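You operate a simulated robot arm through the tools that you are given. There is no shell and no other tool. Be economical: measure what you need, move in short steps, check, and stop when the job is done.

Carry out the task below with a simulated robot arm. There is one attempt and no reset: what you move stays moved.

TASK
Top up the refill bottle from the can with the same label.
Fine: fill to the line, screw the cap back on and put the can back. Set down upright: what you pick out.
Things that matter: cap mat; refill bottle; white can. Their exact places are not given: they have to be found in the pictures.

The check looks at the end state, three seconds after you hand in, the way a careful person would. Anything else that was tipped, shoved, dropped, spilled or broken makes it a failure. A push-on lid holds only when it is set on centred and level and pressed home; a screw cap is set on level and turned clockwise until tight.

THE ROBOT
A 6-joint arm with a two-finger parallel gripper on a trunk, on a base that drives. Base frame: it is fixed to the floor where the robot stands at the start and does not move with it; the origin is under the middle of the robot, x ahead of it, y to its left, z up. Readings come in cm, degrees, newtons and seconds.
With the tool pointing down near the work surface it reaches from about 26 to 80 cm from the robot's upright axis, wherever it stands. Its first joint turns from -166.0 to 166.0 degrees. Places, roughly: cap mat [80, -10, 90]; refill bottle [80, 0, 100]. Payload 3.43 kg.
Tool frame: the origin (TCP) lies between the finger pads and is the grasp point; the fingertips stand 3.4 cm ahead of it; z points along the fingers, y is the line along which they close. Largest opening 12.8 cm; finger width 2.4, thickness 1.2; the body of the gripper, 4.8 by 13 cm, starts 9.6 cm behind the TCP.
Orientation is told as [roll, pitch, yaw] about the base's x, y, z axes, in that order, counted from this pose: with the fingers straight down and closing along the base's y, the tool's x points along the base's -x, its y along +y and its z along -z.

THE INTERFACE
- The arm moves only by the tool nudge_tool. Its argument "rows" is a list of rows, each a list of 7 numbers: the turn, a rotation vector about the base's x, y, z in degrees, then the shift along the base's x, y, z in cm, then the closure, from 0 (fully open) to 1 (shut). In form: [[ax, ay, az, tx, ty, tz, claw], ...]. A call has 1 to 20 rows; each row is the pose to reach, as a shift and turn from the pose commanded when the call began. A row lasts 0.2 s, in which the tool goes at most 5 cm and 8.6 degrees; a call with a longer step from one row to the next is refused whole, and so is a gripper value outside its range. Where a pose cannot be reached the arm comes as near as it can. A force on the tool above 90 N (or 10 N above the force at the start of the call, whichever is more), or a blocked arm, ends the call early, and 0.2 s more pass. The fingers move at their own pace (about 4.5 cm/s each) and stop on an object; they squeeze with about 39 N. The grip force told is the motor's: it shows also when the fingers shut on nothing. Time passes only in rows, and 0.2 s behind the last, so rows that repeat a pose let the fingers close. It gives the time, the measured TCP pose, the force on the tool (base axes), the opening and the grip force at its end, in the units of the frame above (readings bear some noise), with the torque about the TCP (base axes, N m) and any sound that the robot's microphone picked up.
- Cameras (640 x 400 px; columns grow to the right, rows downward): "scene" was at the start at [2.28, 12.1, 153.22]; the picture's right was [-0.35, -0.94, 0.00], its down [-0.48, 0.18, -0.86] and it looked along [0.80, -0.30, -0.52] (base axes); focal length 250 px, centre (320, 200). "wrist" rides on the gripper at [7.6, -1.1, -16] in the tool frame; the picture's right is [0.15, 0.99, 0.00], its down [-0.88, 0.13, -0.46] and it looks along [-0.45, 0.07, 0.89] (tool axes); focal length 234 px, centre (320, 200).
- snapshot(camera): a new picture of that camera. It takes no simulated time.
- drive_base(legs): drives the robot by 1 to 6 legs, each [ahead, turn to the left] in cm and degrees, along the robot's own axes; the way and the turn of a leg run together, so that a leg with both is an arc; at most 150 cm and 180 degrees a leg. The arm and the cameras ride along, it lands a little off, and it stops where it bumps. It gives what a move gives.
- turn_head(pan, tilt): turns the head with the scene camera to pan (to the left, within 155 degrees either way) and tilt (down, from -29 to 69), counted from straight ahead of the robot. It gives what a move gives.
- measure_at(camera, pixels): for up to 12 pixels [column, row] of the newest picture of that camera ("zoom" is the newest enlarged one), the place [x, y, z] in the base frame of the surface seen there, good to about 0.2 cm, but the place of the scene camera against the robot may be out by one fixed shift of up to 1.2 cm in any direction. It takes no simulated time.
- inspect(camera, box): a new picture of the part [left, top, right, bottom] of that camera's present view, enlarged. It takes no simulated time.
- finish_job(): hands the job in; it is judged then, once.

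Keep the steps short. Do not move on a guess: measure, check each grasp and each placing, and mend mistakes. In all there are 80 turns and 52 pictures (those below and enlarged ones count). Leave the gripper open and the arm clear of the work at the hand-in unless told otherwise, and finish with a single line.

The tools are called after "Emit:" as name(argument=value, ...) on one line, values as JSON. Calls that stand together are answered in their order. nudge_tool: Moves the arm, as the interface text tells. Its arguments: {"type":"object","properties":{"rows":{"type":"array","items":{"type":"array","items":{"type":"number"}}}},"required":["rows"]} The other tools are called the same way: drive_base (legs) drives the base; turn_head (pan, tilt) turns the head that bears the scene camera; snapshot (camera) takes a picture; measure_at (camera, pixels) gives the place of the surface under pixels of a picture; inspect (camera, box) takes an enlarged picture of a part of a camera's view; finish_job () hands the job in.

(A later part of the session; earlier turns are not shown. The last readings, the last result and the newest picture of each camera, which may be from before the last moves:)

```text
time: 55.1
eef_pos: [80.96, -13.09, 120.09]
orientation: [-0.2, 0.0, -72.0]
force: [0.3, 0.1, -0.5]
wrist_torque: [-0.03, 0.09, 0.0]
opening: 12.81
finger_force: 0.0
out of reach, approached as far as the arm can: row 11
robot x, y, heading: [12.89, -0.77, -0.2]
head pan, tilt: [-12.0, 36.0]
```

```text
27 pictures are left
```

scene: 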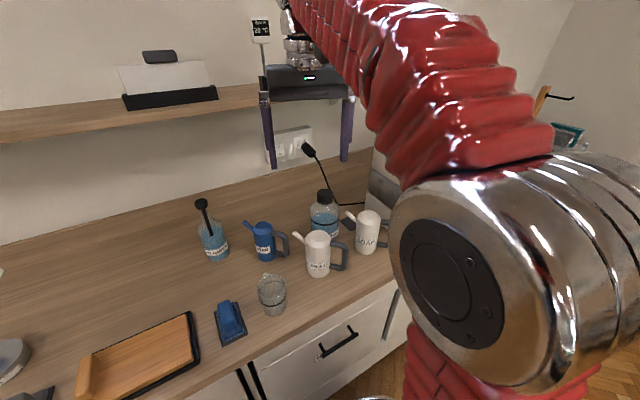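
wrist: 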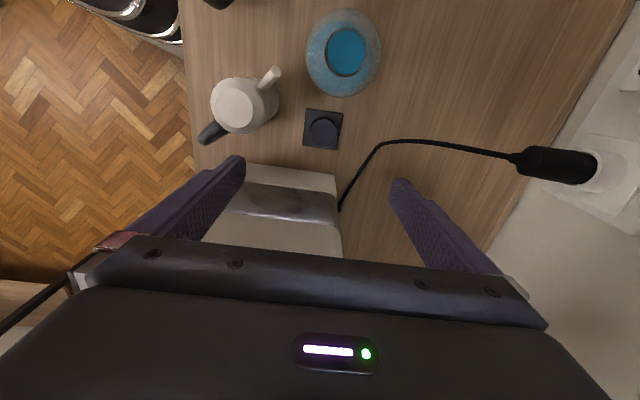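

The cap stands on the mat. I measure it and the mouth rim.

Emit:
measure_at(camera="wrist", pixels=[[323, 130], [310, 130], [336, 130], [323, 119], [323, 142], [346, 31], [346, 72], [326, 52], [366, 52], [346, 50], [340, 74], [352, 30]])

Emit:
inspect(camera="wrist", box=[290, 0, 400, 160])

```text
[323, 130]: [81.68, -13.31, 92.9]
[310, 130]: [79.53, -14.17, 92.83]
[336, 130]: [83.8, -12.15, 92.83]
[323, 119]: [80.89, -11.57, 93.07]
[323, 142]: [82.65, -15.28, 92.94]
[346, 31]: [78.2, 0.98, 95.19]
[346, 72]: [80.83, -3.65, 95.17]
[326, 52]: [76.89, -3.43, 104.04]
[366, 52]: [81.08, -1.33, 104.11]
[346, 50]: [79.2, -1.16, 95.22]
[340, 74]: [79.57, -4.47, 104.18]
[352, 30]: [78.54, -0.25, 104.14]
```

```text
2.50 times, centred on (345, 80) of wrist
```

zoom: 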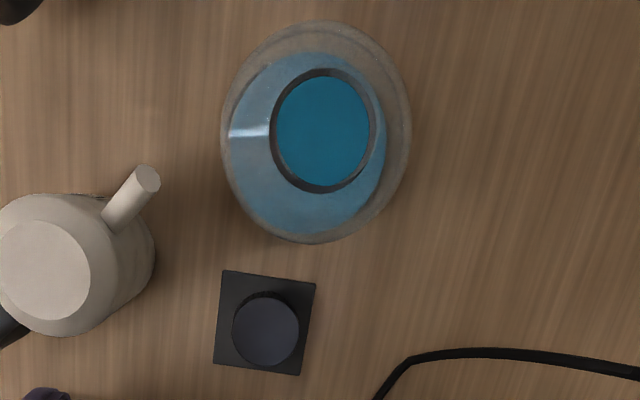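

The cap is safe on the mat. The mouth centre is ≈(79.0,-2.35), top ≈106.1. Next is the CLEANER can: axis (63.6,3.0), spout direction (0.46,0.89). I will come from the handle side, tool 45° down, gripping the body with the handle between the fingers. First I retreat and yaw by +134.6°.

Emit:
nudge_tool(rows=[[0, 0, 0, -2, 1.5, 0, 0], [0, 0, 8.4, -5, 3, 0, 0], [0, 0, 16.8, -9, 4.5, 0, 0], [0, 0, 25.2, -13, 6, 0, 0], [0, 0, 33.6, -17, 6.7, 0, 0], [0, 0, 42, -20, 6.7, 0, 0], [0, 0, 50.4, -22.3, 6.7, 0, 0], [0, 0, 58.8, -22.3, 6.7, 0, 0], [0, 0, 67.2, -22.3, 6.7, 0, 0], [0, 0, 75.6, -22.3, 6.7, 0, 0], [0, 0, 84, -22.3, 6.7, 0, 0], [0, 0, 92.4, -22.3, 6.7, 0, 0], [0, 0, 100.8, -22.3, 6.7, 0, 0], [0, 0, 109.2, -22.3, 6.7, 0, 0], [0, 0, 117.6, -22.3, 6.7, 0, 0], [0, 0, 126, -22.3, 6.7, 0, 0], [0, 0, 134.4, -22.3, 6.7, 0, 0]])

```text
time: 58.8
eef_pos: [58.75, -6.54, 120.33]
orientation: [-0.2, 0.0, 62.5]
force: [-0.3, 0.6, 0.6]
wrist_torque: [-0.01, 0.01, 0.01]
opening: 12.79
finger_force: 0.0
robot x, y, heading: [12.18, -0.86, -0.1]
head pan, tilt: [-12.0, 36.0]
```

Yaw is 62.5. Now I pitch the tool 45° toward the spout direction, staying high, then look.

Emit:
nudge_tool(rows=[[7.1, -3.7, 0, 0, 0, 0, 0], [14.2, -7.4, 0, 0, 0, 0, 0], [21.3, -11, 0, 0, 0, 0, 0], [28.4, -14.7, 0, 0, 0, 0, 0], [35.5, -18.4, 0, 0, 0, 0, 0], [40, -20.7, 0, 0, 0, 0, 0], [40, -20.7, 0, 0, 0, -4, 0], [40, -20.7, 0, 0, 0, -8, 0], [40, -20.7, 0, 0, 0, -11, 0], [40, -20.7, 0, 0, 0, -11, 0]])

Emit:
snapshot(camera="wrist")

Emit:
snapshot(camera="scene")

```text
time: 61.0
eef_pos: [58.63, -6.65, 109.41]
orientation: [0.2, -45.1, 62.2]
force: [0.8, -1.0, 0.8]
wrist_torque: [0.03, 0.02, 0.01]
opening: 12.81
finger_force: 0.1
robot x, y, heading: [12.62, -0.68, 0.2]
head pan, tilt: [-12.0, 36.0]
```

```text
25 pictures are left
```

wrist: 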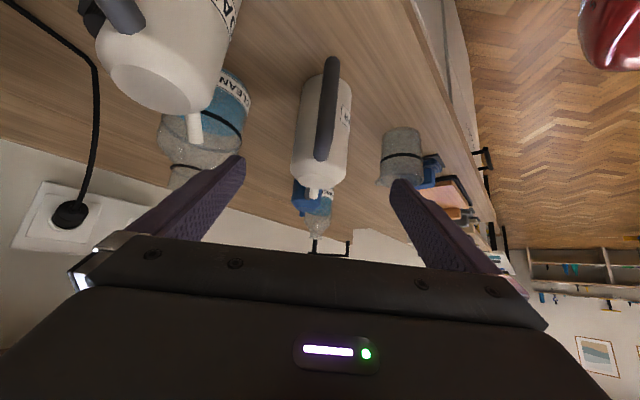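

```text
24 pictures are left
```

scene: 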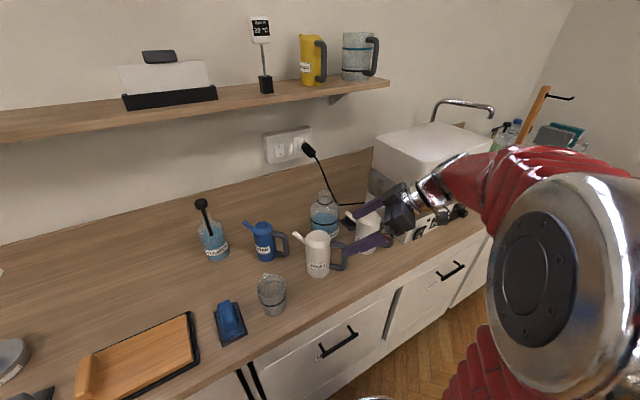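

The can lies between the fingers in the wrist view, with the handle at (327,110). I measure the handle and body edges to refine the line.

Emit:
measure_at(camera="wrist", pixels=[[331, 65], [323, 155], [326, 110], [292, 170], [347, 175], [318, 175], [313, 195], [300, 110], [349, 110], [318, 185], [120, 90], [200, 140]])

```text
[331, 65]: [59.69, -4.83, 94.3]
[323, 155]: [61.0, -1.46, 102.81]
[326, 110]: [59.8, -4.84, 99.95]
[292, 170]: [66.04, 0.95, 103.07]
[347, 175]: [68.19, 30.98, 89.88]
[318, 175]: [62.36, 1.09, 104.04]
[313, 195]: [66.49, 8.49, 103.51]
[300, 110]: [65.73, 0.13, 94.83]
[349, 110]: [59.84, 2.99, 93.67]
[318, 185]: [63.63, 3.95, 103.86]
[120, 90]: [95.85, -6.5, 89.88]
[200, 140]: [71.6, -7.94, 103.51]
```

The line fits (spout direction ≈63°, handle reaches 8.7 cm from the axis, clear of the palm). I advance along the tool axis to TCP (63.2,2.4,98.2).

Emit:
nudge_tool(rows=[[0, 0, 0, 0, 0.2, -1.3, 0], [0, 0, 0, 1.14, 2.4, -3.8, 0], [0, 0, 0, 2.28, 4.6, -6.2, 0], [0, 0, 0, 3.4, 6.8, -8.7, 0], [0, 0, 0, 4.57, 9.05, -11.2, 0], [0, 0, 0, 4.57, 9.05, -11.2, 0]])

Emit:
inspect(camera="scene", box=[260, 170, 440, 290])

Emit:
snapshot(camera="wrist")

```text
time: 62.4
eef_pos: [63.39, 2.56, 97.93]
orientation: [0.2, -45.0, 62.3]
force: [0.7, -0.3, 0.3]
wrist_torque: [-0.03, -0.01, 0.01]
opening: 12.8
finger_force: 0.1
robot x, y, heading: [12.47, -1.14, -0.2]
head pan, tilt: [-12.0, 36.0]
```

```text
3.33 times, centred on (350, 230) of scene
```

zoom: 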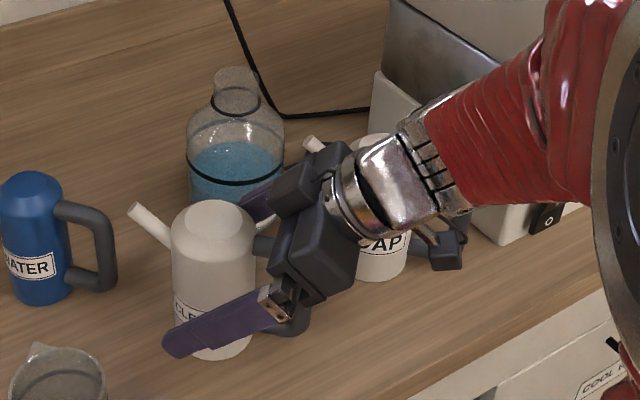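

```text
22 pictures are left
```

wrist: 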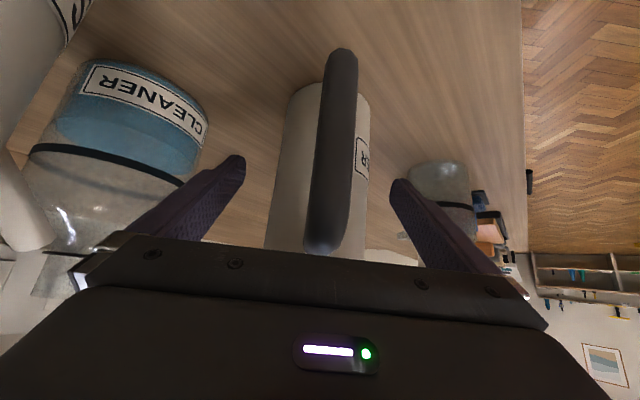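

Well aligned, no contact. I close on the body.

Emit:
nudge_tool(rows=[[0, 0, 0, 0, 0, 0, 0.3], [0, 0, 0, 0, 0, 0, 0.6], [0, 0, 0, 0, 0, 0, 1], [0, 0, 0, 0, 0, 0, 1], [0, 0, 0, 0, 0, 0, 1], [0, 0, 0, 0, 0, 0, 1], [0, 0, 0, 0, 0, 0, 1]])

```text
time: 64.0
eef_pos: [63.39, 2.42, 98.03]
orientation: [0.2, -45.1, 62.2]
force: [-2.3, 1.5, 0.6]
wrist_torque: [0.08, -0.01, 0.02]
opening: 7.08
finger_force: 39.0
robot x, y, heading: [12.25, -0.61, -0.1]
head pan, tilt: [-12.0, 36.0]
```

Grip 7.08 cm, 39 N. I record the home pose: TCP (63.39,2.42,98.0), [0,-45,62.2]. Now I lift straight up 3 cm and check.

Emit:
nudge_tool(rows=[[0, 0, 0, 0, 0, 0.7, 1], [0, 0, 0, 0, 0, 1.8, 1], [0, 0, 0, 0, 0, 3, 1], [0, 0, 0, 0, 0, 3, 1]])

Emit:
inspect(camera="scene", box=[260, 170, 440, 290])

```text
time: 65.0
eef_pos: [63.28, 2.51, 100.87]
orientation: [0.2, -45.1, 62.3]
force: [0.6, 0.1, -5.2]
wrist_torque: [-0.02, -0.01, -0.02]
opening: 7.1
finger_force: 38.8
robot x, y, heading: [12.51, -0.49, -0.2]
head pan, tilt: [-12.0, 36.0]
```

```text
3.33 times, centred on (350, 230) of scene
```

zoom: 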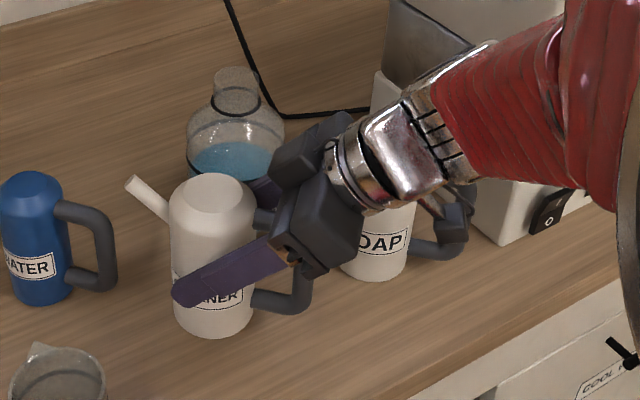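

The can hangs level and weighs ≈5.3 N, so the weight loss will help track the pour. I lift on, turn it −47° (spout toward yaw 15°) and keep it short of the bottle.

Emit:
nudge_tool(rows=[[0, 0, 0, 0, 0, 2.5, 1], [0, 0, 0, 0, 0, 5, 1], [0, 0, 0, 0, 0, 7.5, 1], [0, 0, 0, 0, 0, 10, 1], [0, 0, 0, 0, 0, 12.5, 1], [0, 0, -6, 0, -1, 13, 1], [0, 0, -12, 0, -2, 13, 1], [0, 0, -18, 0, -3, 13, 1], [0, 0, -24, 0, -4, 13, 1], [0, 0, -30, 0, -5, 13, 1], [0, 0, -36, 0, -6, 13, 1], [0, 0, -42, 0, -6.5, 13, 1], [0, 0, -47.3, 0, -7, 13, 1], [0, 0, -47.3, 0, -7, 13, 1]])

Emit:
snapshot(camera="scene")

```text
time: 68.0
eef_pos: [63.27, -4.51, 114.08]
orientation: [0.2, -45.1, 14.9]
force: [0.5, -0.2, -5.0]
wrist_torque: [0.03, 0.0, -0.03]
opening: 7.07
finger_force: 39.2
robot x, y, heading: [12.06, -0.66, -0.1]
head pan, tilt: [-12.0, 36.0]
```

```text
20 pictures are left
```

scene: 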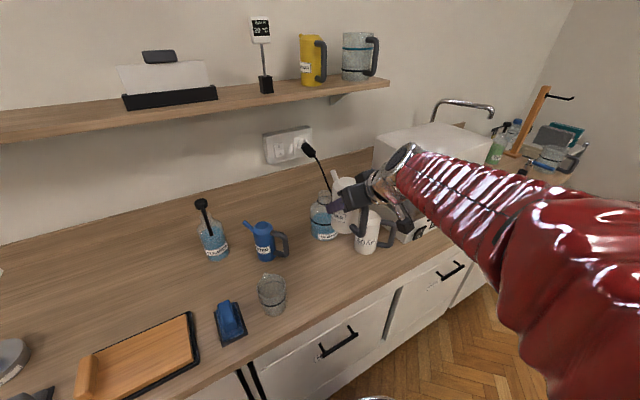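

I check where the spout tip is relative to the TCP.

Emit:
inspect(camera="scene", box=[295, 160, 405, 250])

```text
4.44 times, centred on (350, 205) of scene
```

zoom: 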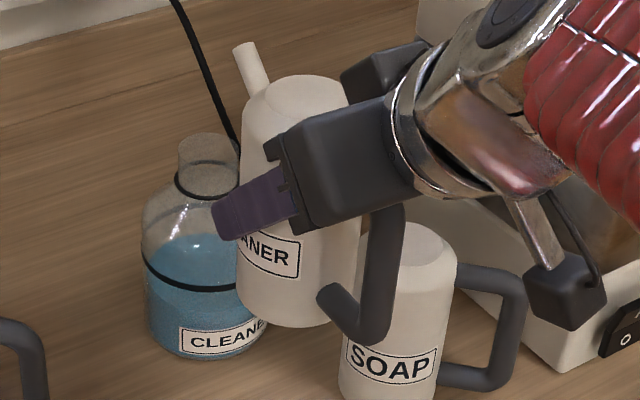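

Emit:
measure_at(camera="zoom", pixels=[[246, 48], [242, 55], [256, 46], [265, 80], [250, 62], [195, 290], [195, 250], [190, 195], [180, 155], [318, 85], [555, 290], [180, 140]])

```text
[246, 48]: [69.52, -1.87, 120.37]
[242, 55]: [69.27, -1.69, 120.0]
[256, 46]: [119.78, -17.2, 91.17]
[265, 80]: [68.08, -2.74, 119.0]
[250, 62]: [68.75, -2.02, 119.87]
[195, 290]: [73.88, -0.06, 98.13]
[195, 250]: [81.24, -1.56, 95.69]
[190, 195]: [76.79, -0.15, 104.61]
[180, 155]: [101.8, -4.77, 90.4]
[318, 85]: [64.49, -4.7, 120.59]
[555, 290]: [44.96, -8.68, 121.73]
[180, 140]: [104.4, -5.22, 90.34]
```

The tip matches the prediction within 0.4 cm. I move the spout over the mouth with a 15° tilt, the tip about 5 cm above the rim.

Emit:
nudge_tool(rows=[[0, 0, 0, 2.5, 0, 0, 1], [0, 0, 0, 5, 0, 0, 1], [0, 0, 0, 7.4, 0, 0, 1], [-1.3, 4.8, 0, 7.4, 0, -1, 1], [-2.6, 9.7, 0, 7.4, 0, -2, 1], [-3.9, 14.5, 0, 7.4, 0, -3.5, 1], [-3.9, 14.5, 0, 7.4, 0, -5, 1], [-3.9, 14.5, 0, 7.4, 0, -6.7, 1], [-3.9, 14.5, 0, 7.4, 0, -6.7, 1]])

Emit:
inspect(camera="scene", box=[295, 160, 405, 250])

```text
time: 70.0
eef_pos: [70.67, -4.44, 107.35]
orientation: [0.2, -30.1, 15.1]
force: [-1.0, 0.5, -0.2]
wrist_torque: [-0.15, -0.09, -0.02]
opening: 7.08
finger_force: 39.3
robot x, y, heading: [12.49, -1.0, -0.4]
head pan, tilt: [-12.0, 36.0]
```

```text
4.44 times, centred on (350, 205) of scene
```

zoom: 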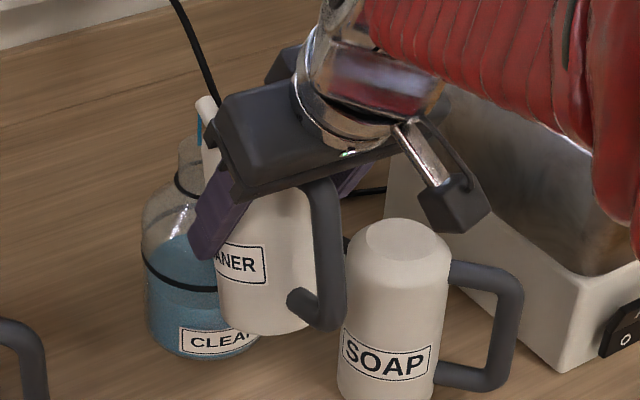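

Two things: liquid already flows into the mouth at 15°, and the weight reading vanished, so the can's bottom is resting on something (likely the SOAP spout). I raise at once while tilting back, keeping the tip over the mouth.

Emit:
nudge_tool(rows=[[1.95, -7.25, 0, 0.6, 0.16, 1.7, 1], [3.9, -14.5, 0, 1.1, 0.3, 3.5, 1], [3.9, -14.5, 0, 1.1, 0.3, 5, 1]])

Emit:
inspect(camera="scene", box=[295, 160, 405, 250])

```text
time: 70.8
eef_pos: [71.77, -4.38, 112.4]
orientation: [0.1, -45.0, 14.9]
force: [-0.9, 0.3, -5.3]
wrist_torque: [0.04, -0.01, -0.05]
opening: 7.07
finger_force: 38.6
robot x, y, heading: [12.46, -0.94, 0.3]
head pan, tilt: [-12.0, 36.0]
```

```text
4.44 times, centred on (350, 205) of scene
```

zoom: 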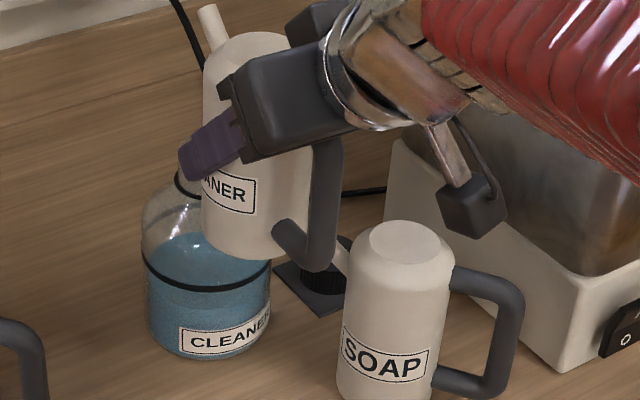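

The weight is back (5.3 N), and the soap can is upright and unmoved. I measure the liquid level and check the counter around the bottle for drips; next I'll pour from yaw −5°, away from the soap spout.

Emit:
measure_at(camera="zoom", pixels=[[170, 245], [180, 255], [195, 262], [190, 288], [412, 240], [160, 252], [208, 10], [210, 6], [204, 14], [190, 240], [345, 255], [150, 255]])

Emit:
inspect(camera="scene", box=[300, 190, 380, 260])

```text
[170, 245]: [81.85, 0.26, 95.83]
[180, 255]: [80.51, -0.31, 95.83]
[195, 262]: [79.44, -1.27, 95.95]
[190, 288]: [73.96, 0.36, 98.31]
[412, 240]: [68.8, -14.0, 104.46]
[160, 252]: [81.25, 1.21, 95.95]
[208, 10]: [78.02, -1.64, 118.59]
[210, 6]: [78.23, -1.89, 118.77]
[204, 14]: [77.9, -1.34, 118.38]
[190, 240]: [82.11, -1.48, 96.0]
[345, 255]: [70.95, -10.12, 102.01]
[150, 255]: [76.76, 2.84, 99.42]
```

```text
5.71 times, centred on (340, 225) of scene
```

zoom: 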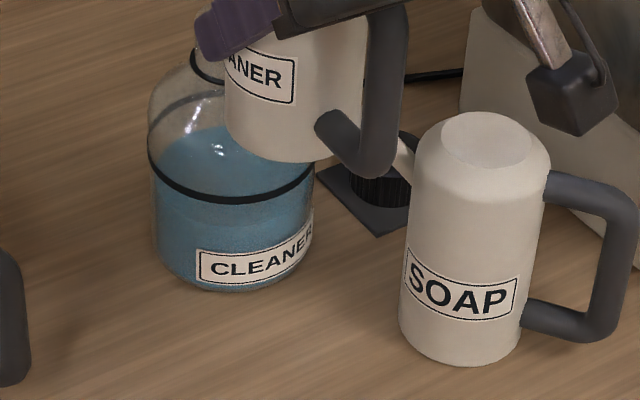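

The level rose slightly (95.7→95.9 in scene values; the line is ≈98.25), with no spill in sight. I raise 3 cm and swing to yaw −5°, tip still over the mouth.

Emit:
nudge_tool(rows=[[0, 0, 0, 0, 0, 1.5, 1], [0, 0, 0, 0, 0, 3, 1], [0, 0, -6.7, 0, 0.9, 3, 1], [0, 0, -13.3, -0.1, 1.8, 3, 1], [0, 0, -20, -0.14, 2.62, 3, 1], [0, 0, -20, -0.14, 2.62, 3, 1]])

```text
time: 72.2
eef_pos: [71.74, -1.6, 115.55]
orientation: [0.1, -45.1, -5.1]
force: [-0.4, -0.2, -5.2]
wrist_torque: [-0.01, -0.01, -0.02]
opening: 7.08
finger_force: 38.9
robot x, y, heading: [12.27, -0.61, -0.2]
head pan, tilt: [-12.0, 36.0]
```

I lower and tilt: 10° on the way down, then 15° with the tip ≈2 cm above the rim, then look.

Emit:
nudge_tool(rows=[[0.44, 4.98, 0, -0.5, 0, -2, 1], [0.87, 9.96, 0, -0.97, -0.09, -5, 1], [0.87, 9.96, 0, -0.97, -0.09, -8, 1], [0.87, 9.96, 0, -0.97, -0.09, -9.85, 1], [1.3, 14.9, 0, -1.3, -0.06, -11.1, 1]])

Emit:
inspect(camera="scene", box=[295, 160, 405, 250])

```text
time: 73.3
eef_pos: [70.3, -1.66, 104.35]
orientation: [0.2, -30.4, -5.1]
force: [-2.7, -0.1, 8.7]
wrist_torque: [-0.02, -0.94, -0.01]
opening: 7.1
finger_force: 39.3
robot x, y, heading: [12.48, -1.32, -0.1]
head pan, tilt: [-12.0, 36.0]
```

```text
4.44 times, centred on (350, 205) of scene
```

zoom: 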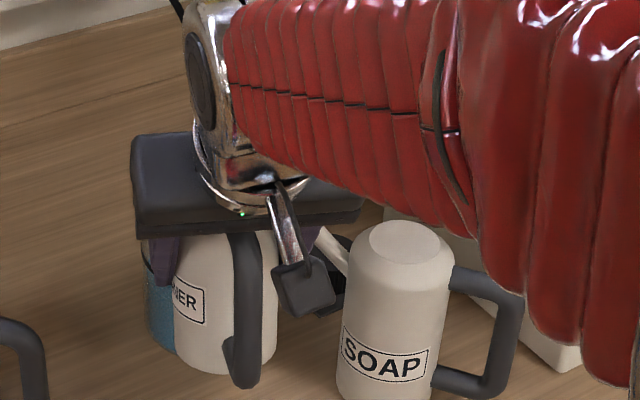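

An upward force of 8.7 N with torque acting ≈6.7 cm ahead of the TCP means the spout's underside touches the front rim. I raise 1.2 cm at once.

Emit:
nudge_tool(rows=[[0, 0, 0, 0, 0, 1.2, 1]])

```text
time: 73.8
eef_pos: [70.25, -1.71, 105.32]
orientation: [0.1, -30.0, -5.0]
force: [-0.2, -0.4, -4.8]
wrist_torque: [0.01, -0.02, 0.02]
opening: 7.12
finger_force: 39.0
robot x, y, heading: [12.03, -0.92, -0.1]
head pan, tilt: [-12.0, 36.0]
```

Clear again (weight 4.8 N). I tilt to 22° about the spout tip and pour for about 1 s, then look at the visible left strip of the bottle.

Emit:
nudge_tool(rows=[[0.61, 6.97, 0, -0.37, 0.03, 0.9, 1], [0.61, 6.97, 0, -0.37, 0.03, 0.9, 1], [0.61, 6.97, 0, -0.37, 0.03, 0.9, 1], [0.61, 6.97, 0, -0.37, 0.03, 0.9, 1], [0.61, 6.97, 0, -0.37, 0.03, 0.9, 1]])

Emit:
inspect(camera="scene", box=[305, 185, 365, 250])

```text
time: 75.0
eef_pos: [70.05, -1.72, 106.37]
orientation: [0.2, -23.1, -5.0]
force: [0.1, -0.4, -5.6]
wrist_torque: [-0.01, 0.0, -0.01]
opening: 7.11
finger_force: 38.8
robot x, y, heading: [12.02, -1.11, 0.1]
head pan, tilt: [-12.0, 36.0]
```

```text
6.15 times, centred on (335, 218) of scene
```

zoom: 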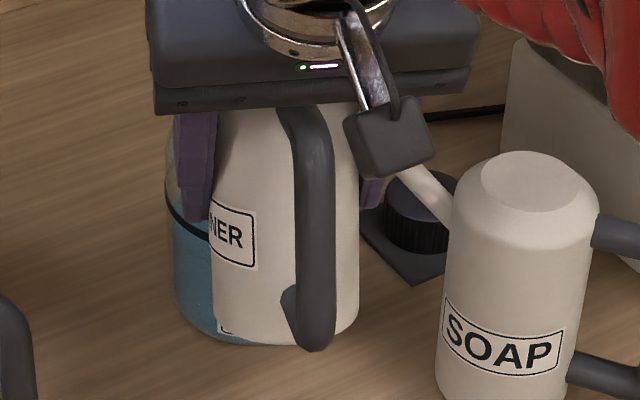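

I measure the surface in the visible strip above and below the line.

Emit:
measure_at(camera="zoom", pixels=[[172, 190], [176, 198], [180, 206], [185, 214], [180, 190], [190, 240], [195, 222], [176, 213], [200, 235], [176, 205]])

```text
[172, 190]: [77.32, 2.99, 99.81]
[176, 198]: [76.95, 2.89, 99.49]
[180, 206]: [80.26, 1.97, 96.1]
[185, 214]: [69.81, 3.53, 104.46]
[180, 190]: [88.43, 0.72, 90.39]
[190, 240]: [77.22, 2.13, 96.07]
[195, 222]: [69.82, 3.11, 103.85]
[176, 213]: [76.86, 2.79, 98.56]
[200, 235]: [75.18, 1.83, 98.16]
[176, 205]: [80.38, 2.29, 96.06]
```

The level is ≈96.08 and rising slowly. I tilt to 32° and hold ~1.4 s.

Emit:
nudge_tool(rows=[[0.44, 4.98, 0, -0.15, 0.01, 0.7, 1], [0.87, 9.96, 0, -0.31, 0.03, 1.35, 1], [0.87, 9.96, 0, -0.31, 0.03, 1.35, 1], [0.87, 9.96, 0, -0.31, 0.03, 1.35, 1], [0.87, 9.96, 0, -0.31, 0.03, 1.35, 1], [0.87, 9.96, 0, -0.31, 0.03, 1.35, 1], [0.87, 9.96, 0, -0.31, 0.03, 1.35, 1]])

Emit:
inspect(camera="scene", box=[305, 165, 375, 250])

```text
time: 76.5
eef_pos: [69.81, -1.71, 107.68]
orientation: [0.1, -13.1, -5.0]
force: [0.6, -0.5, -5.2]
wrist_torque: [0.04, -0.01, 0.0]
opening: 7.12
finger_force: 39.3
robot x, y, heading: [12.15, -0.89, -0.1]
head pan, tilt: [-12.0, 36.0]
```

```text
4.71 times, centred on (340, 208) of scene
```

zoom: 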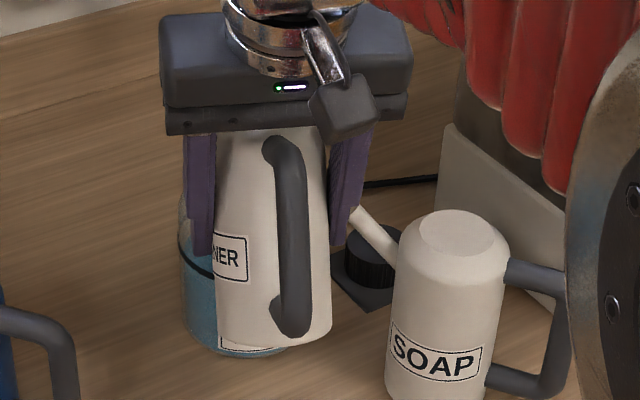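

Emit:
measure_at(camera="zoom", pixels=[[184, 255], [186, 250], [188, 245], [182, 245], [190, 258], [205, 272], [195, 262], [186, 240], [190, 280], [207, 265], [260, 348], [184, 262]])

```text
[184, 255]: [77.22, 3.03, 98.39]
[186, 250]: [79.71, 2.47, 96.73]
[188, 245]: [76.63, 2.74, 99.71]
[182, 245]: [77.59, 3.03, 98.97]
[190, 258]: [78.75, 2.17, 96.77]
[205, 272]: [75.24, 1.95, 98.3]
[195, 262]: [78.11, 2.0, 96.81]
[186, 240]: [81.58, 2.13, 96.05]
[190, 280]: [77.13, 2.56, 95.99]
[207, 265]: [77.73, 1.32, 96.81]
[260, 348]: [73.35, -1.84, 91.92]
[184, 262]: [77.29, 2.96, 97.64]
```

The level is ≈96.8, rising at ≈0.45 cm/s; the line is ≈98.3. I hold here for 2 s more, then re-measure.

Emit:
nudge_tool(rows=[[0, 0, 0, 0, 0, 0, 1], [0, 0, 0, 0, 0, 0, 1], [0, 0, 0, 0, 0, 0, 1], [0, 0, 0, 0, 0, 0, 1], [0, 0, 0, 0, 0, 0, 1], [0, 0, 0, 0, 0, 0, 1], [0, 0, 0, 0, 0, 0, 1], [0, 0, 0, 0, 0, 0, 1]])

Emit:
inspect(camera="scene", box=[305, 165, 375, 250])

Emit:
measure_at(camera="zoom", pixels=[[184, 255], [186, 250], [188, 255], [190, 258], [205, 272], [195, 262], [207, 262], [200, 262], [205, 260], [190, 250]])

```text
time: 78.3
eef_pos: [69.89, -1.59, 107.67]
orientation: [0.1, -13.1, -5.1]
force: [0.4, -0.5, -5.5]
wrist_torque: [-0.02, 0.0, 0.0]
opening: 7.08
finger_force: 38.7
robot x, y, heading: [12.51, -1.26, 0.1]
head pan, tilt: [-12.0, 36.0]
```

```text
4.71 times, centred on (340, 208) of scene
```

zoom: 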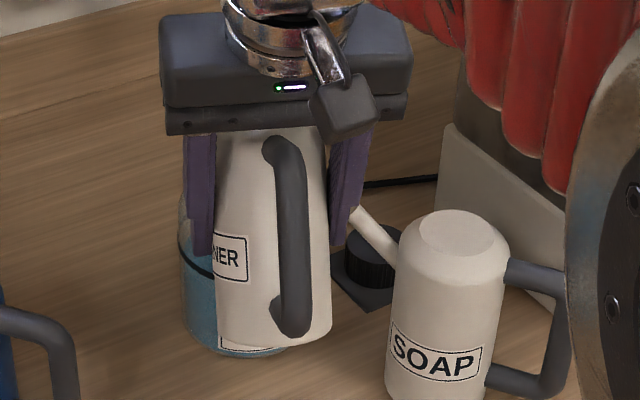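

```text
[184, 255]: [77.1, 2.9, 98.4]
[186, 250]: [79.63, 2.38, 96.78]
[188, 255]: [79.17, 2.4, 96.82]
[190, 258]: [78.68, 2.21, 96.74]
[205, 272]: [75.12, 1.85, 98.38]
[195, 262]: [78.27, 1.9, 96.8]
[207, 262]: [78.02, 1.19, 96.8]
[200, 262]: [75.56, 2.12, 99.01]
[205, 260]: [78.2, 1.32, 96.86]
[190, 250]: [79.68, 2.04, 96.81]
```

The flow has stopped at 96.8, so the level follows the tilt. I estimate ≈46° for the line. I go to 40° first.

Emit:
nudge_tool(rows=[[0.35, 3.98, 0, -0.03, 0, 0.63, 1], [0.7, 7.97, 0, -0.05, 0, 1.2, 1], [0.7, 7.97, 0, -0.05, 0, 1.2, 1], [0.7, 7.97, 0, -0.05, 0, 1.2, 1], [0.7, 7.97, 0, -0.05, 0, 1.2, 1], [0.7, 7.97, 0, -0.05, 0, 1.2, 1], [0.7, 7.97, 0, -0.05, 0, 1.2, 1], [0.7, 7.97, 0, -0.05, 0, 1.2, 1], [0.7, 7.97, 0, -0.05, 0, 1.2, 1], [0.7, 7.97, 0, -0.05, 0, 1.2, 1]])

Emit:
inspect(camera="scene", box=[305, 165, 375, 250])

Emit:
measure_at(camera="zoom", pixels=[[184, 255], [186, 250], [188, 255], [190, 258], [205, 272], [195, 262], [207, 262], [200, 265], [205, 260], [190, 250], [186, 258], [194, 255]])

```text
time: 80.5
eef_pos: [69.7, -1.5, 109.03]
orientation: [0.0, -5.1, -5.0]
force: [-0.1, -0.2, -5.5]
wrist_torque: [0.03, -0.02, 0.03]
opening: 7.13
finger_force: 38.7
robot x, y, heading: [12.61, -0.9, 0.0]
head pan, tilt: [-12.0, 36.0]
```

```text
4.71 times, centred on (340, 208) of scene
```

zoom: 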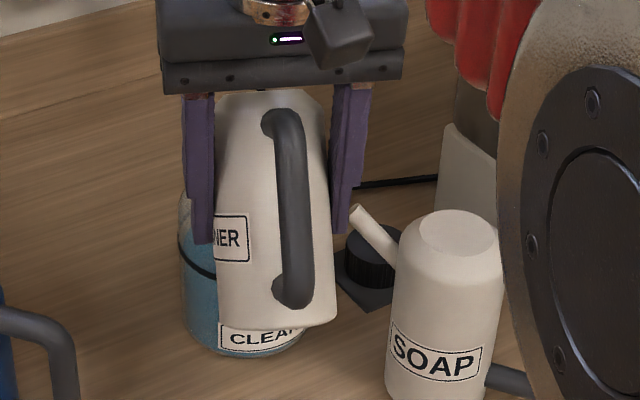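

```text
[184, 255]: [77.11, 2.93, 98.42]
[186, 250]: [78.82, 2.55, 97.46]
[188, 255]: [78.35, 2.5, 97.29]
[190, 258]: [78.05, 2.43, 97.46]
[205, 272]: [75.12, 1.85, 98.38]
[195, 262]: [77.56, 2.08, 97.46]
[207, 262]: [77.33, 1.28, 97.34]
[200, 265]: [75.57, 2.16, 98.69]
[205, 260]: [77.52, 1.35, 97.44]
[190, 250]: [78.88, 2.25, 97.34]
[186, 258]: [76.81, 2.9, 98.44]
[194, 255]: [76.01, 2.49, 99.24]
```

The level is 97.4, as predicted. The line's centre is ≈98.35. I go to 47° (expected ≈98.05).

Emit:
nudge_tool(rows=[[0.3, 3.5, 0, 0.05, 0, 0.55, 1], [0.61, 6.97, 0, 0.1, 0, 1.1, 1], [0.61, 6.97, 0, 0.1, 0, 1.1, 1], [0.61, 6.97, 0, 0.1, 0, 1.1, 1], [0.61, 6.97, 0, 0.1, 0, 1.1, 1], [0.61, 6.97, 0, 0.1, 0, 1.1, 1], [0.61, 6.97, 0, 0.1, 0, 1.1, 1], [0.61, 6.97, 0, 0.1, 0, 1.1, 1], [0.61, 6.97, 0, 0.1, 0, 1.1, 1], [0.61, 6.97, 0, 0.1, 0, 1.1, 1], [0.61, 6.97, 0, 0.1, 0, 1.1, 1]])

Emit:
inspect(camera="scene", box=[315, 195, 355, 235])

```text
time: 83.0
eef_pos: [69.74, -1.69, 109.96]
orientation: [0.1, 1.9, -4.9]
force: [0.3, -1.1, -5.1]
wrist_torque: [-0.02, -0.06, -0.04]
opening: 7.1
finger_force: 39.2
robot x, y, heading: [12.3, -0.96, -0.1]
head pan, tilt: [-12.0, 36.0]
```

```text
10.00 times, centred on (335, 215) of scene
```

zoom: 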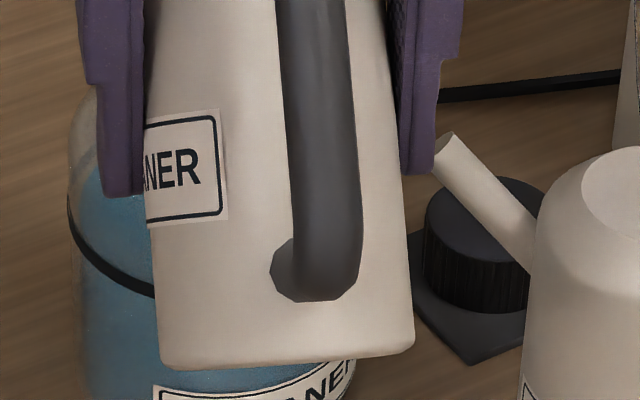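

Emit:
measure_at(camera="zoom", pixels=[[100, 200], [110, 215], [125, 230], [140, 240], [90, 180], [100, 225], [120, 245], [145, 262], [78, 225], [110, 268], [140, 286], [125, 276]])

```text
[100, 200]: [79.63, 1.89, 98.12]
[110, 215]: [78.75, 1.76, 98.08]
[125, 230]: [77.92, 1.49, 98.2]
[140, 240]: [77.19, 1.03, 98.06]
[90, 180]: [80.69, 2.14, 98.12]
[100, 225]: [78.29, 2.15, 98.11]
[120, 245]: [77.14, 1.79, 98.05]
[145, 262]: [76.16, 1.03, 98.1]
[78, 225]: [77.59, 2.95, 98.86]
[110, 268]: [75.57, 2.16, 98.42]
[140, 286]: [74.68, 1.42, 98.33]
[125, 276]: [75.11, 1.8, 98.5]
```

The level is 98.1 and the line centre ≈98.4. A last 2.3° gives about +0.25.

Emit:
nudge_tool(rows=[[0.2, 2.3, 0, 0.06, 0, 0.35, 1], [0.2, 2.3, 0, 0.06, 0, 0.35, 1], [0.2, 2.3, 0, 0.06, 0, 0.35, 1], [0.2, 2.3, 0, 0.06, 0, 0.35, 1], [0.2, 2.3, 0, 0.06, 0, 0.35, 1], [0.2, 2.3, 0, 0.06, 0, 0.35, 1], [0.2, 2.3, 0, 0.06, 0, 0.35, 1], [0.2, 2.3, 0, 0.06, 0, 0.35, 1]])

Emit:
inspect(camera="scene", box=[315, 195, 355, 235])

Emit:
measure_at(camera="zoom", pixels=[[100, 200], [110, 215], [125, 230], [140, 240], [90, 180], [100, 225], [120, 245], [145, 262], [115, 271], [110, 268], [140, 286], [125, 276]])

```text
time: 84.8
eef_pos: [69.83, -1.65, 110.32]
orientation: [0.1, 4.2, -5.1]
force: [-0.1, -0.5, -5.0]
wrist_torque: [0.03, -0.05, 0.02]
opening: 7.1
finger_force: 39.0
robot x, y, heading: [12.0, -0.92, -0.3]
head pan, tilt: [-12.0, 36.0]
```

```text
10.00 times, centred on (335, 215) of scene
```

zoom: 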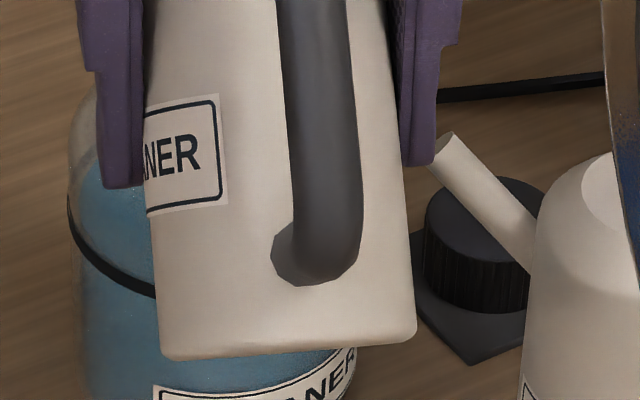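

```text
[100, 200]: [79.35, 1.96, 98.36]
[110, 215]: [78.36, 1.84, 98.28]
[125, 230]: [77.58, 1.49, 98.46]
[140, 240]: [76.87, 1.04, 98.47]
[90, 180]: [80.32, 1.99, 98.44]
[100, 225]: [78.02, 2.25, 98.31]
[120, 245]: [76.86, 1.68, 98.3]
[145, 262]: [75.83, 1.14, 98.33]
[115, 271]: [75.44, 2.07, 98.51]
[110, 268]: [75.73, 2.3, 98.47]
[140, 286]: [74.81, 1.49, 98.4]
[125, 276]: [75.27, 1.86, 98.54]
```

The level, 98.37, is at the line, 98.4. I tilt the can back upright while rising, spout over the mouth.

Emit:
nudge_tool(rows=[[-0.71, -8.17, 0, -0.15, 0.01, -0.3, 1], [-1.41, -16.1, 0, -0.12, 0.01, 0.45, 1], [-2.1, -24.1, 0, 0.08, -0.01, 1.2, 1], [-2.8, -32.1, 0, 0.45, -0.04, 3, 1], [-3.5, -40, 0, 0.99, -0.09, 4.4, 1], [-3.9, -44.8, 0, 1.4, -0.12, 5.2, 1], [-4.28, -49, 0, 1.77, -0.15, 6.0, 1], [-4.28, -49, 0, 1.77, -0.15, 6.0, 1], [-4.28, -49, 0, 1.77, -0.15, 6.0, 1]])

```text
time: 86.8
eef_pos: [71.63, -1.61, 116.26]
orientation: [0.1, -45.0, -5.0]
force: [-0.1, -0.3, -5.8]
wrist_torque: [0.0, 0.0, 0.01]
opening: 7.14
finger_force: 39.6
robot x, y, heading: [12.4, -0.91, -0.1]
head pan, tilt: [-12.0, 36.0]
```

Upright at 116 and the weight is fine. I swing it back above its home spot (yaw +67.2°, shift (−8.25,+4.05)).

Emit:
nudge_tool(rows=[[0, 0, 0, -2.5, 0, 0, 1], [0, 0, 0, -5, 0, 0, 1], [0, 0, 0, -7, 0, 0, 1], [0, 0, 8, -8.25, 0.5, 0, 1], [0, 0, 16, -8.25, 1, 0, 1], [0, 0, 24, -8.25, 1.5, 0, 1], [0, 0, 32, -8.25, 2, 0, 1], [0, 0, 40, -8.25, 2.5, 0, 1], [0, 0, 48, -8.25, 3, 0, 1], [0, 0, 56, -8.25, 3.5, 0, 1], [0, 0, 64, -8.25, 4, 0, 1], [0, 0, 67.2, -8.25, 4.05, 0, 1], [0, 0, 67.2, -8.25, 4.05, -4, 1], [0, 0, 67.2, -8.25, 4.05, -8, 1], [0, 0, 67.2, -8.25, 4.05, -12, 1], [0, 0, 67.2, -8.25, 4.05, -15, 1], [0, 0, 67.2, -8.25, 4.05, -15, 1]])

Emit:
inspect(camera="scene", box=[260, 170, 440, 290])

```text
time: 90.3
eef_pos: [63.38, 2.45, 101.39]
orientation: [0.2, -45.0, 62.1]
force: [0.3, 0.2, -4.5]
wrist_torque: [-0.01, -0.02, -0.01]
opening: 7.11
finger_force: 38.7
robot x, y, heading: [12.66, -1.14, -0.0]
head pan, tilt: [-12.0, 36.0]
```

```text
3.33 times, centred on (350, 230) of scene
```

zoom: 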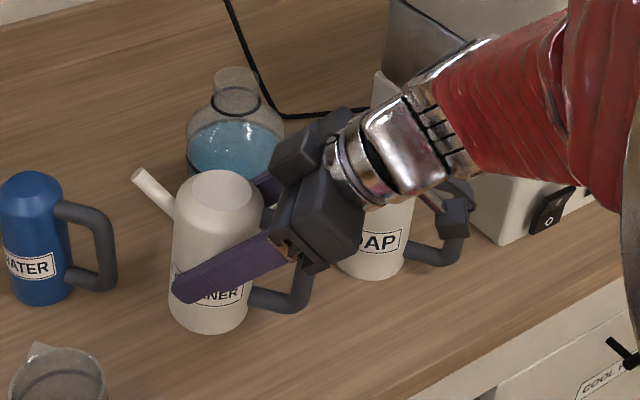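

Same picture as at the lift. I lower the last 3.3 cm gently.

Emit:
nudge_tool(rows=[[0, 0, 0, 0, 0, -1.5, 1], [0, 0, 0, 0, 0, -2.6, 1], [0, 0, 0, 0, 0, -3, 1], [0, 0, 0, 0, 0, -3.15, 1], [0, 0, 0, 0, 0, -3.25, 1], [0, 0, 0, 0, 0, -3.25, 1]])

```text
time: 91.8
eef_pos: [63.22, 2.44, 98.18]
orientation: [0.0, -45.1, 62.2]
force: [-5.7, 1.4, 20.5]
wrist_torque: [-0.37, 0.64, -0.13]
opening: 7.1
finger_force: 38.6
robot x, y, heading: [12.46, -1.37, -0.0]
head pan, tilt: [-12.0, 36.0]
```

Touched down (≈20 N, slightly heavy). I ease up 0.25 cm so that it just rests, then open.

Emit:
nudge_tool(rows=[[0, 0, 0, 0, 0, 0.15, 1], [0, 0, 0, 0, 0, 0.25, 1], [0, 0, 0, 0, 0, 0.25, 1]])

```text
time: 92.5
eef_pos: [63.29, 2.23, 98.27]
orientation: [0.3, -44.9, 62.0]
force: [0.6, -0.2, -5.6]
wrist_torque: [-0.02, 0.0, -0.01]
opening: 7.1
finger_force: 38.2
robot x, y, heading: [12.39, -1.0, -0.1]
head pan, tilt: [-12.0, 36.0]
```

Emit:
nudge_tool(rows=[[0, 0, 0, 0, 0, -0.08, 1], [0, 0, 0, 0, 0, -0.14, 1], [0, 0, 0, 0, 0, -0.14, 1]])

```text
time: 93.3
eef_pos: [63.31, 2.26, 98.11]
orientation: [0.2, -45.0, 62.1]
force: [0.1, -0.7, -4.0]
wrist_torque: [-0.07, 0.01, 0.02]
opening: 7.12
finger_force: 38.8
robot x, y, heading: [12.46, -1.26, -0.1]
head pan, tilt: [-12.0, 36.0]
```

Almost resting (within ~0.1 cm of the counter). I open and back out along the tool axis.

Emit:
nudge_tool(rows=[[0, 0, 0, 0, 0, -0.06, 0.9], [0, 0, 0, 0, 0, -0.06, 0.4], [0, 0, 0, 0, 0, -0.06, 0], [0, 0, 0, 0, 0, -0.06, 0], [0, 0, 0, 0, 0, -0.06, 0], [0, 0, 0, 0, 0, -0.06, 0], [0, 0, 0, 0, 0, -0.06, 0], [0, 0, 0, -1, -1.9, 2.1, 0], [0, 0, 0, -2, -3.8, 4.2, 0], [0, 0, 0, -3, -5.8, 6.5, 0], [0, 0, 0, -4, -7.7, 8.7, 0], [0, 0, 0, -5, -9.6, 10.9, 0], [0, 0, 0, -5, -9.6, 14.9, 0], [0, 0, 0, -5, -9.6, 18.9, 0], [0, 0, 0, -5, -9.6, 21.9, 0]])

Emit:
snapshot(camera="scene")

```text
time: 96.5
eef_pos: [58.26, -7.2, 120.2]
orientation: [0.2, -45.0, 62.1]
force: [0.3, -0.2, -0.3]
wrist_torque: [0.0, 0.01, -0.03]
opening: 12.79
finger_force: 0.0
robot x, y, heading: [12.34, -0.87, -0.2]
head pan, tilt: [-12.0, 36.0]
```

```text
7 pictures are left
```

scene: 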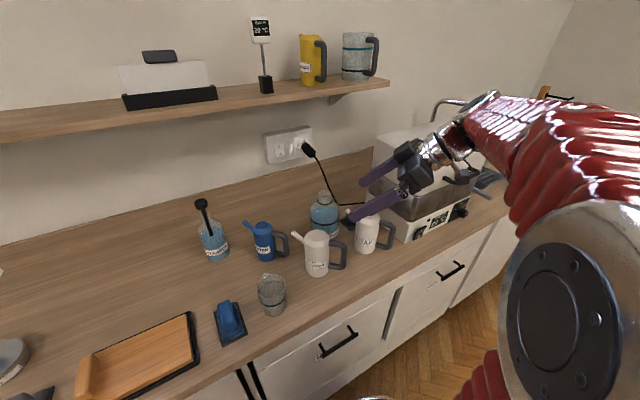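

The can is back in place, upright, and the bottle is at the line. Now the cap: first I level the tool to pointing down.

Emit:
nudge_tool(rows=[[-7.1, 3.75, 0, 0, 0, 0, 0], [-14.2, 7.5, 0, 0, 0, 0, 0], [-21.3, 11.3, 0, 0, 0, 0, 0], [-28.4, 15, 0, 0, 0, 0, 0], [-35.5, 18.8, 0, 0, 0, 0, 0], [-39.8, 21.1, 0, 0, 0, 0, 0], [-39.8, 21.1, 0, 0, 0, 0, 0]])

Emit:
nudge_tool(rows=[[0, 0, -8.4, 0, 0, 0, 0], [0, 0, -16.8, 0, 0, 0, 0], [0, 0, -25.2, 0, 0, 0, 0], [0, 0, -33.6, 0, 0, 0, 0], [0, 0, -42, 0, 0, 0, 0], [0, 0, -50.4, 0, 0, 0, 0], [0, 0, -58.8, 2, 0, 0, 0], [0, 0, -67.2, 5, -1, 0, 0], [0, 0, -75.6, 8, -2, -0.5, 0], [0, 0, -84, 11, -3, -1, 0], [0, 0, -92.4, 14, -4, -1.5, 0], [0, 0, -100.8, 17, -5, -2, 0], [0, 0, -109.2, 20, -6, -2, 0], [0, 0, -117.6, 22.5, -6.3, -2, 0.2], [0, 0, -126, 23.4, -6.3, -3, 0.35], [0, 0, -134.1, 23.4, -6.3, -4, 0.35], [0, 0, -134.1, 23.4, -6.3, -4, 0.35]])

Emit:
snapshot(camera="wrist")

```text
time: 98.2
eef_pos: [58.26, -7.32, 120.04]
orientation: [0.2, 0.1, 62.1]
force: [0.6, -1.2, 0.4]
wrist_torque: [0.0, 0.01, -0.03]
opening: 12.79
finger_force: 0.0
robot x, y, heading: [12.69, -1.1, 0.1]
head pan, tilt: [-12.0, 36.0]
```

```text
time: 101.8
eef_pos: [81.67, -13.59, 116.09]
orientation: [0.2, 0.0, -72.1]
force: [0.2, 0.1, -0.1]
wrist_torque: [-0.04, -0.01, 0.0]
opening: 8.32
finger_force: 0.0
robot x, y, heading: [12.37, -1.08, -0.1]
head pan, tilt: [-12.0, 36.0]
```

```text
6 pictures are left
```

wrist: 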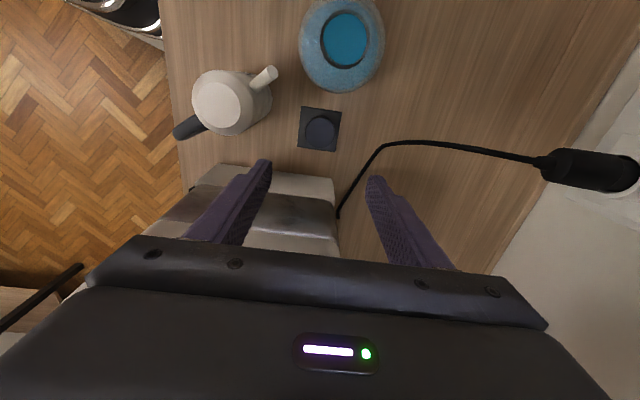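

Emit:
measure_at(camera="wrist", pixels=[[320, 130], [307, 131], [334, 131], [320, 118], [321, 143], [320, 42], [342, 66], [345, 13], [320, 50], [368, 40], [345, 40], [325, 60]])

```text
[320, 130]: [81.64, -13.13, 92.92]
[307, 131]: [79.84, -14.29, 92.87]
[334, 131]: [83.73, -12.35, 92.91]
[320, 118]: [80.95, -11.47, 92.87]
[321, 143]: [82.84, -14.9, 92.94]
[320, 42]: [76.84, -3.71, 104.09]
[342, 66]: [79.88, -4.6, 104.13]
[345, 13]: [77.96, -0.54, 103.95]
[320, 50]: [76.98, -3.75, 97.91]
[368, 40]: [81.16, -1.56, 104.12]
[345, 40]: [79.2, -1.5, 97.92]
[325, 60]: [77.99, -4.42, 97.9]
```

Cap centre is (81.8,-13.25), neck centre ≈(78.97,-2.5), liquid 97.91 ≈ line. I descend and grasp the cap.

Emit:
nudge_tool(rows=[[0, 0, 0, 0.1, 0.3, -4, 0.35], [0, 0, 0, 0.1, 0.3, -8, 0.35], [0, 0, 0, 0.1, 0.3, -12, 0.35], [0, 0, 0, 0.1, 0.3, -16, 0.35], [0, 0, 0, 0.1, 0.3, -20, 0.35], [0, 0, 0, 0.1, 0.3, -21.8, 0.35], [0, 0, 0, 0.1, 0.3, -22.2, 0.35], [0, 0, 0, 0.1, 0.3, -22.2, 0.6], [0, 0, 0, 0.1, 0.3, -22.2, 1], [0, 0, 0, 0.1, 0.3, -22.2, 1], [0, 0, 0, 0.1, 0.3, -22.2, 1], [0, 0, 0, 0.1, 0.3, -22.2, 1], [0, 0, 0, 0.1, 0.3, -22.2, 1]])

```text
time: 104.5
eef_pos: [82.0, -13.44, 93.94]
orientation: [0.2, 0.0, -72.0]
force: [-0.3, -0.2, 1.0]
wrist_torque: [0.01, -0.03, 0.02]
opening: 5.29
finger_force: 38.8
robot x, y, heading: [12.35, -1.3, -0.2]
head pan, tilt: [-12.0, 36.0]
```

The cap is held (5.29 cm, 39 N). I lift, carry it over the bottle and wind the wrist counter-clockwise, to have a long clockwise stroke.

Emit:
nudge_tool(rows=[[0, 0, 0, 0, 0, 2, 1], [0, 0, 0, 0, 0, 6, 1], [0, 0, 0, 0, 0, 10.5, 1], [0, 0, 0, 0, 0, 15, 1], [0, 0, 0, 0, 0, 19.5, 1], [0, 0, 0, -0.7, 3, 20, 1], [0, 0, 8, -1.5, 6, 20, 1], [0, 0, 16, -2.2, 8.5, 20, 1], [0, 0, 24, -2.95, 10.9, 20, 1], [0, 0, 32, -2.95, 10.9, 20, 1], [0, 0, 40, -2.95, 10.9, 20, 1], [0, 0, 48, -2.95, 10.9, 20, 1], [0, 0, 56, -2.95, 10.9, 20, 1], [0, 0, 64, -2.95, 10.9, 20, 1], [0, 0, 72, -2.95, 10.9, 20, 1], [0, 0, 80, -2.95, 10.9, 20, 1], [0, 0, 88, -2.95, 10.9, 20, 1], [0, 0, 96, -2.95, 10.9, 20, 1], [0, 0, 104, -2.95, 10.9, 20, 1], [0, 0, 112, -2.95, 10.9, 20, 1]])

Emit:
nudge_tool(rows=[[0, 0, 8, 0, 0, 0, 1], [0, 0, 16, 0, 0, 0, 1], [0, 0, 24, 0, 0, 0, 1], [0, 0, 32, 0, 0, 0, 1], [0, 0, 40, 0, 0, 0, 1], [0, 0, 48, 0, 0, 0, 1], [0, 0, 56, 0, 0, 0, 1], [0, 0, 64, 0, 0, 0, 1], [0, 0, 72, 0, 0, 0, 1], [0, 0, 80, 0, 0, 0, 1], [0, 0, 88, 0, 0, 0, 1], [0, 0, 96, 0, 0, 0, 1], [0, 0, 104, 0, 0, 0, 1], [0, 0, 112, 0, 0, 0, 1], [0, 0, 118, 0, 0, 0, 1]])

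```text
time: 108.8
eef_pos: [78.91, -2.42, 113.87]
orientation: [0.2, 0.1, 40.0]
force: [-0.2, -0.3, 0.1]
wrist_torque: [0.01, 0.01, 0.02]
opening: 5.29
finger_force: 39.3
robot x, y, heading: [12.33, -0.74, -0.2]
head pan, tilt: [-12.0, 36.0]
```

```text
time: 112.0
eef_pos: [78.81, -2.37, 113.92]
orientation: [0.2, -0.1, 158.1]
force: [0.8, -0.3, -0.1]
wrist_torque: [0.0, -0.02, 0.01]
opening: 5.3
finger_force: 39.2
robot x, y, heading: [12.75, -0.92, -0.3]
head pan, tilt: [-12.0, 36.0]
```

I check the cap's position in the grip against the neck with one wrist picture.

Emit:
snapshot(camera="wrist")

```text
5 pictures are left
```

wrist: 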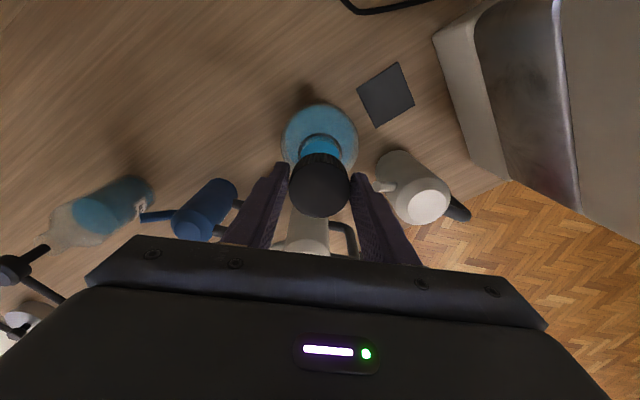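

Emit:
measure_at(camera="wrist", pixels=[[320, 188], [320, 166], [320, 213], [296, 188], [344, 188], [320, 130], [302, 142], [340, 145], [304, 205], [336, 205]])

```text
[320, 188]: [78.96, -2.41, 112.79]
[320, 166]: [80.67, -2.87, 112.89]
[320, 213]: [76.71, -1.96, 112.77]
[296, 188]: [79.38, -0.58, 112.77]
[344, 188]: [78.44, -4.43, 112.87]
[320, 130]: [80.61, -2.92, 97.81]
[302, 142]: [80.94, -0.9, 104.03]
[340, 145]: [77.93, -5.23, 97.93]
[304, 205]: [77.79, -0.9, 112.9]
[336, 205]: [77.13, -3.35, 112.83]
```

Cap centre is (78.8,-2.46), level; I shift x +0.15 and lower to just above the thread.

Emit:
nudge_tool(rows=[[0, 0, 0, 0.15, -0.03, -1.5, 1], [0, 0, 0, 0.15, -0.03, -3, 1], [0, 0, 0, 0.15, -0.03, -4, 1], [0, 0, 0, 0.15, -0.03, -4.7, 1], [0, 0, 0, 0.15, -0.03, -4.7, 1]])

```text
time: 113.2
eef_pos: [79.22, -2.52, 108.91]
orientation: [0.2, -0.1, 158.0]
force: [10.8, -1.6, -7.8]
wrist_torque: [0.06, -0.3, -0.01]
opening: 5.29
finger_force: 39.0
robot x, y, heading: [12.37, -1.21, -0.1]
head pan, tilt: [-12.0, 36.0]
5 turns are left
```

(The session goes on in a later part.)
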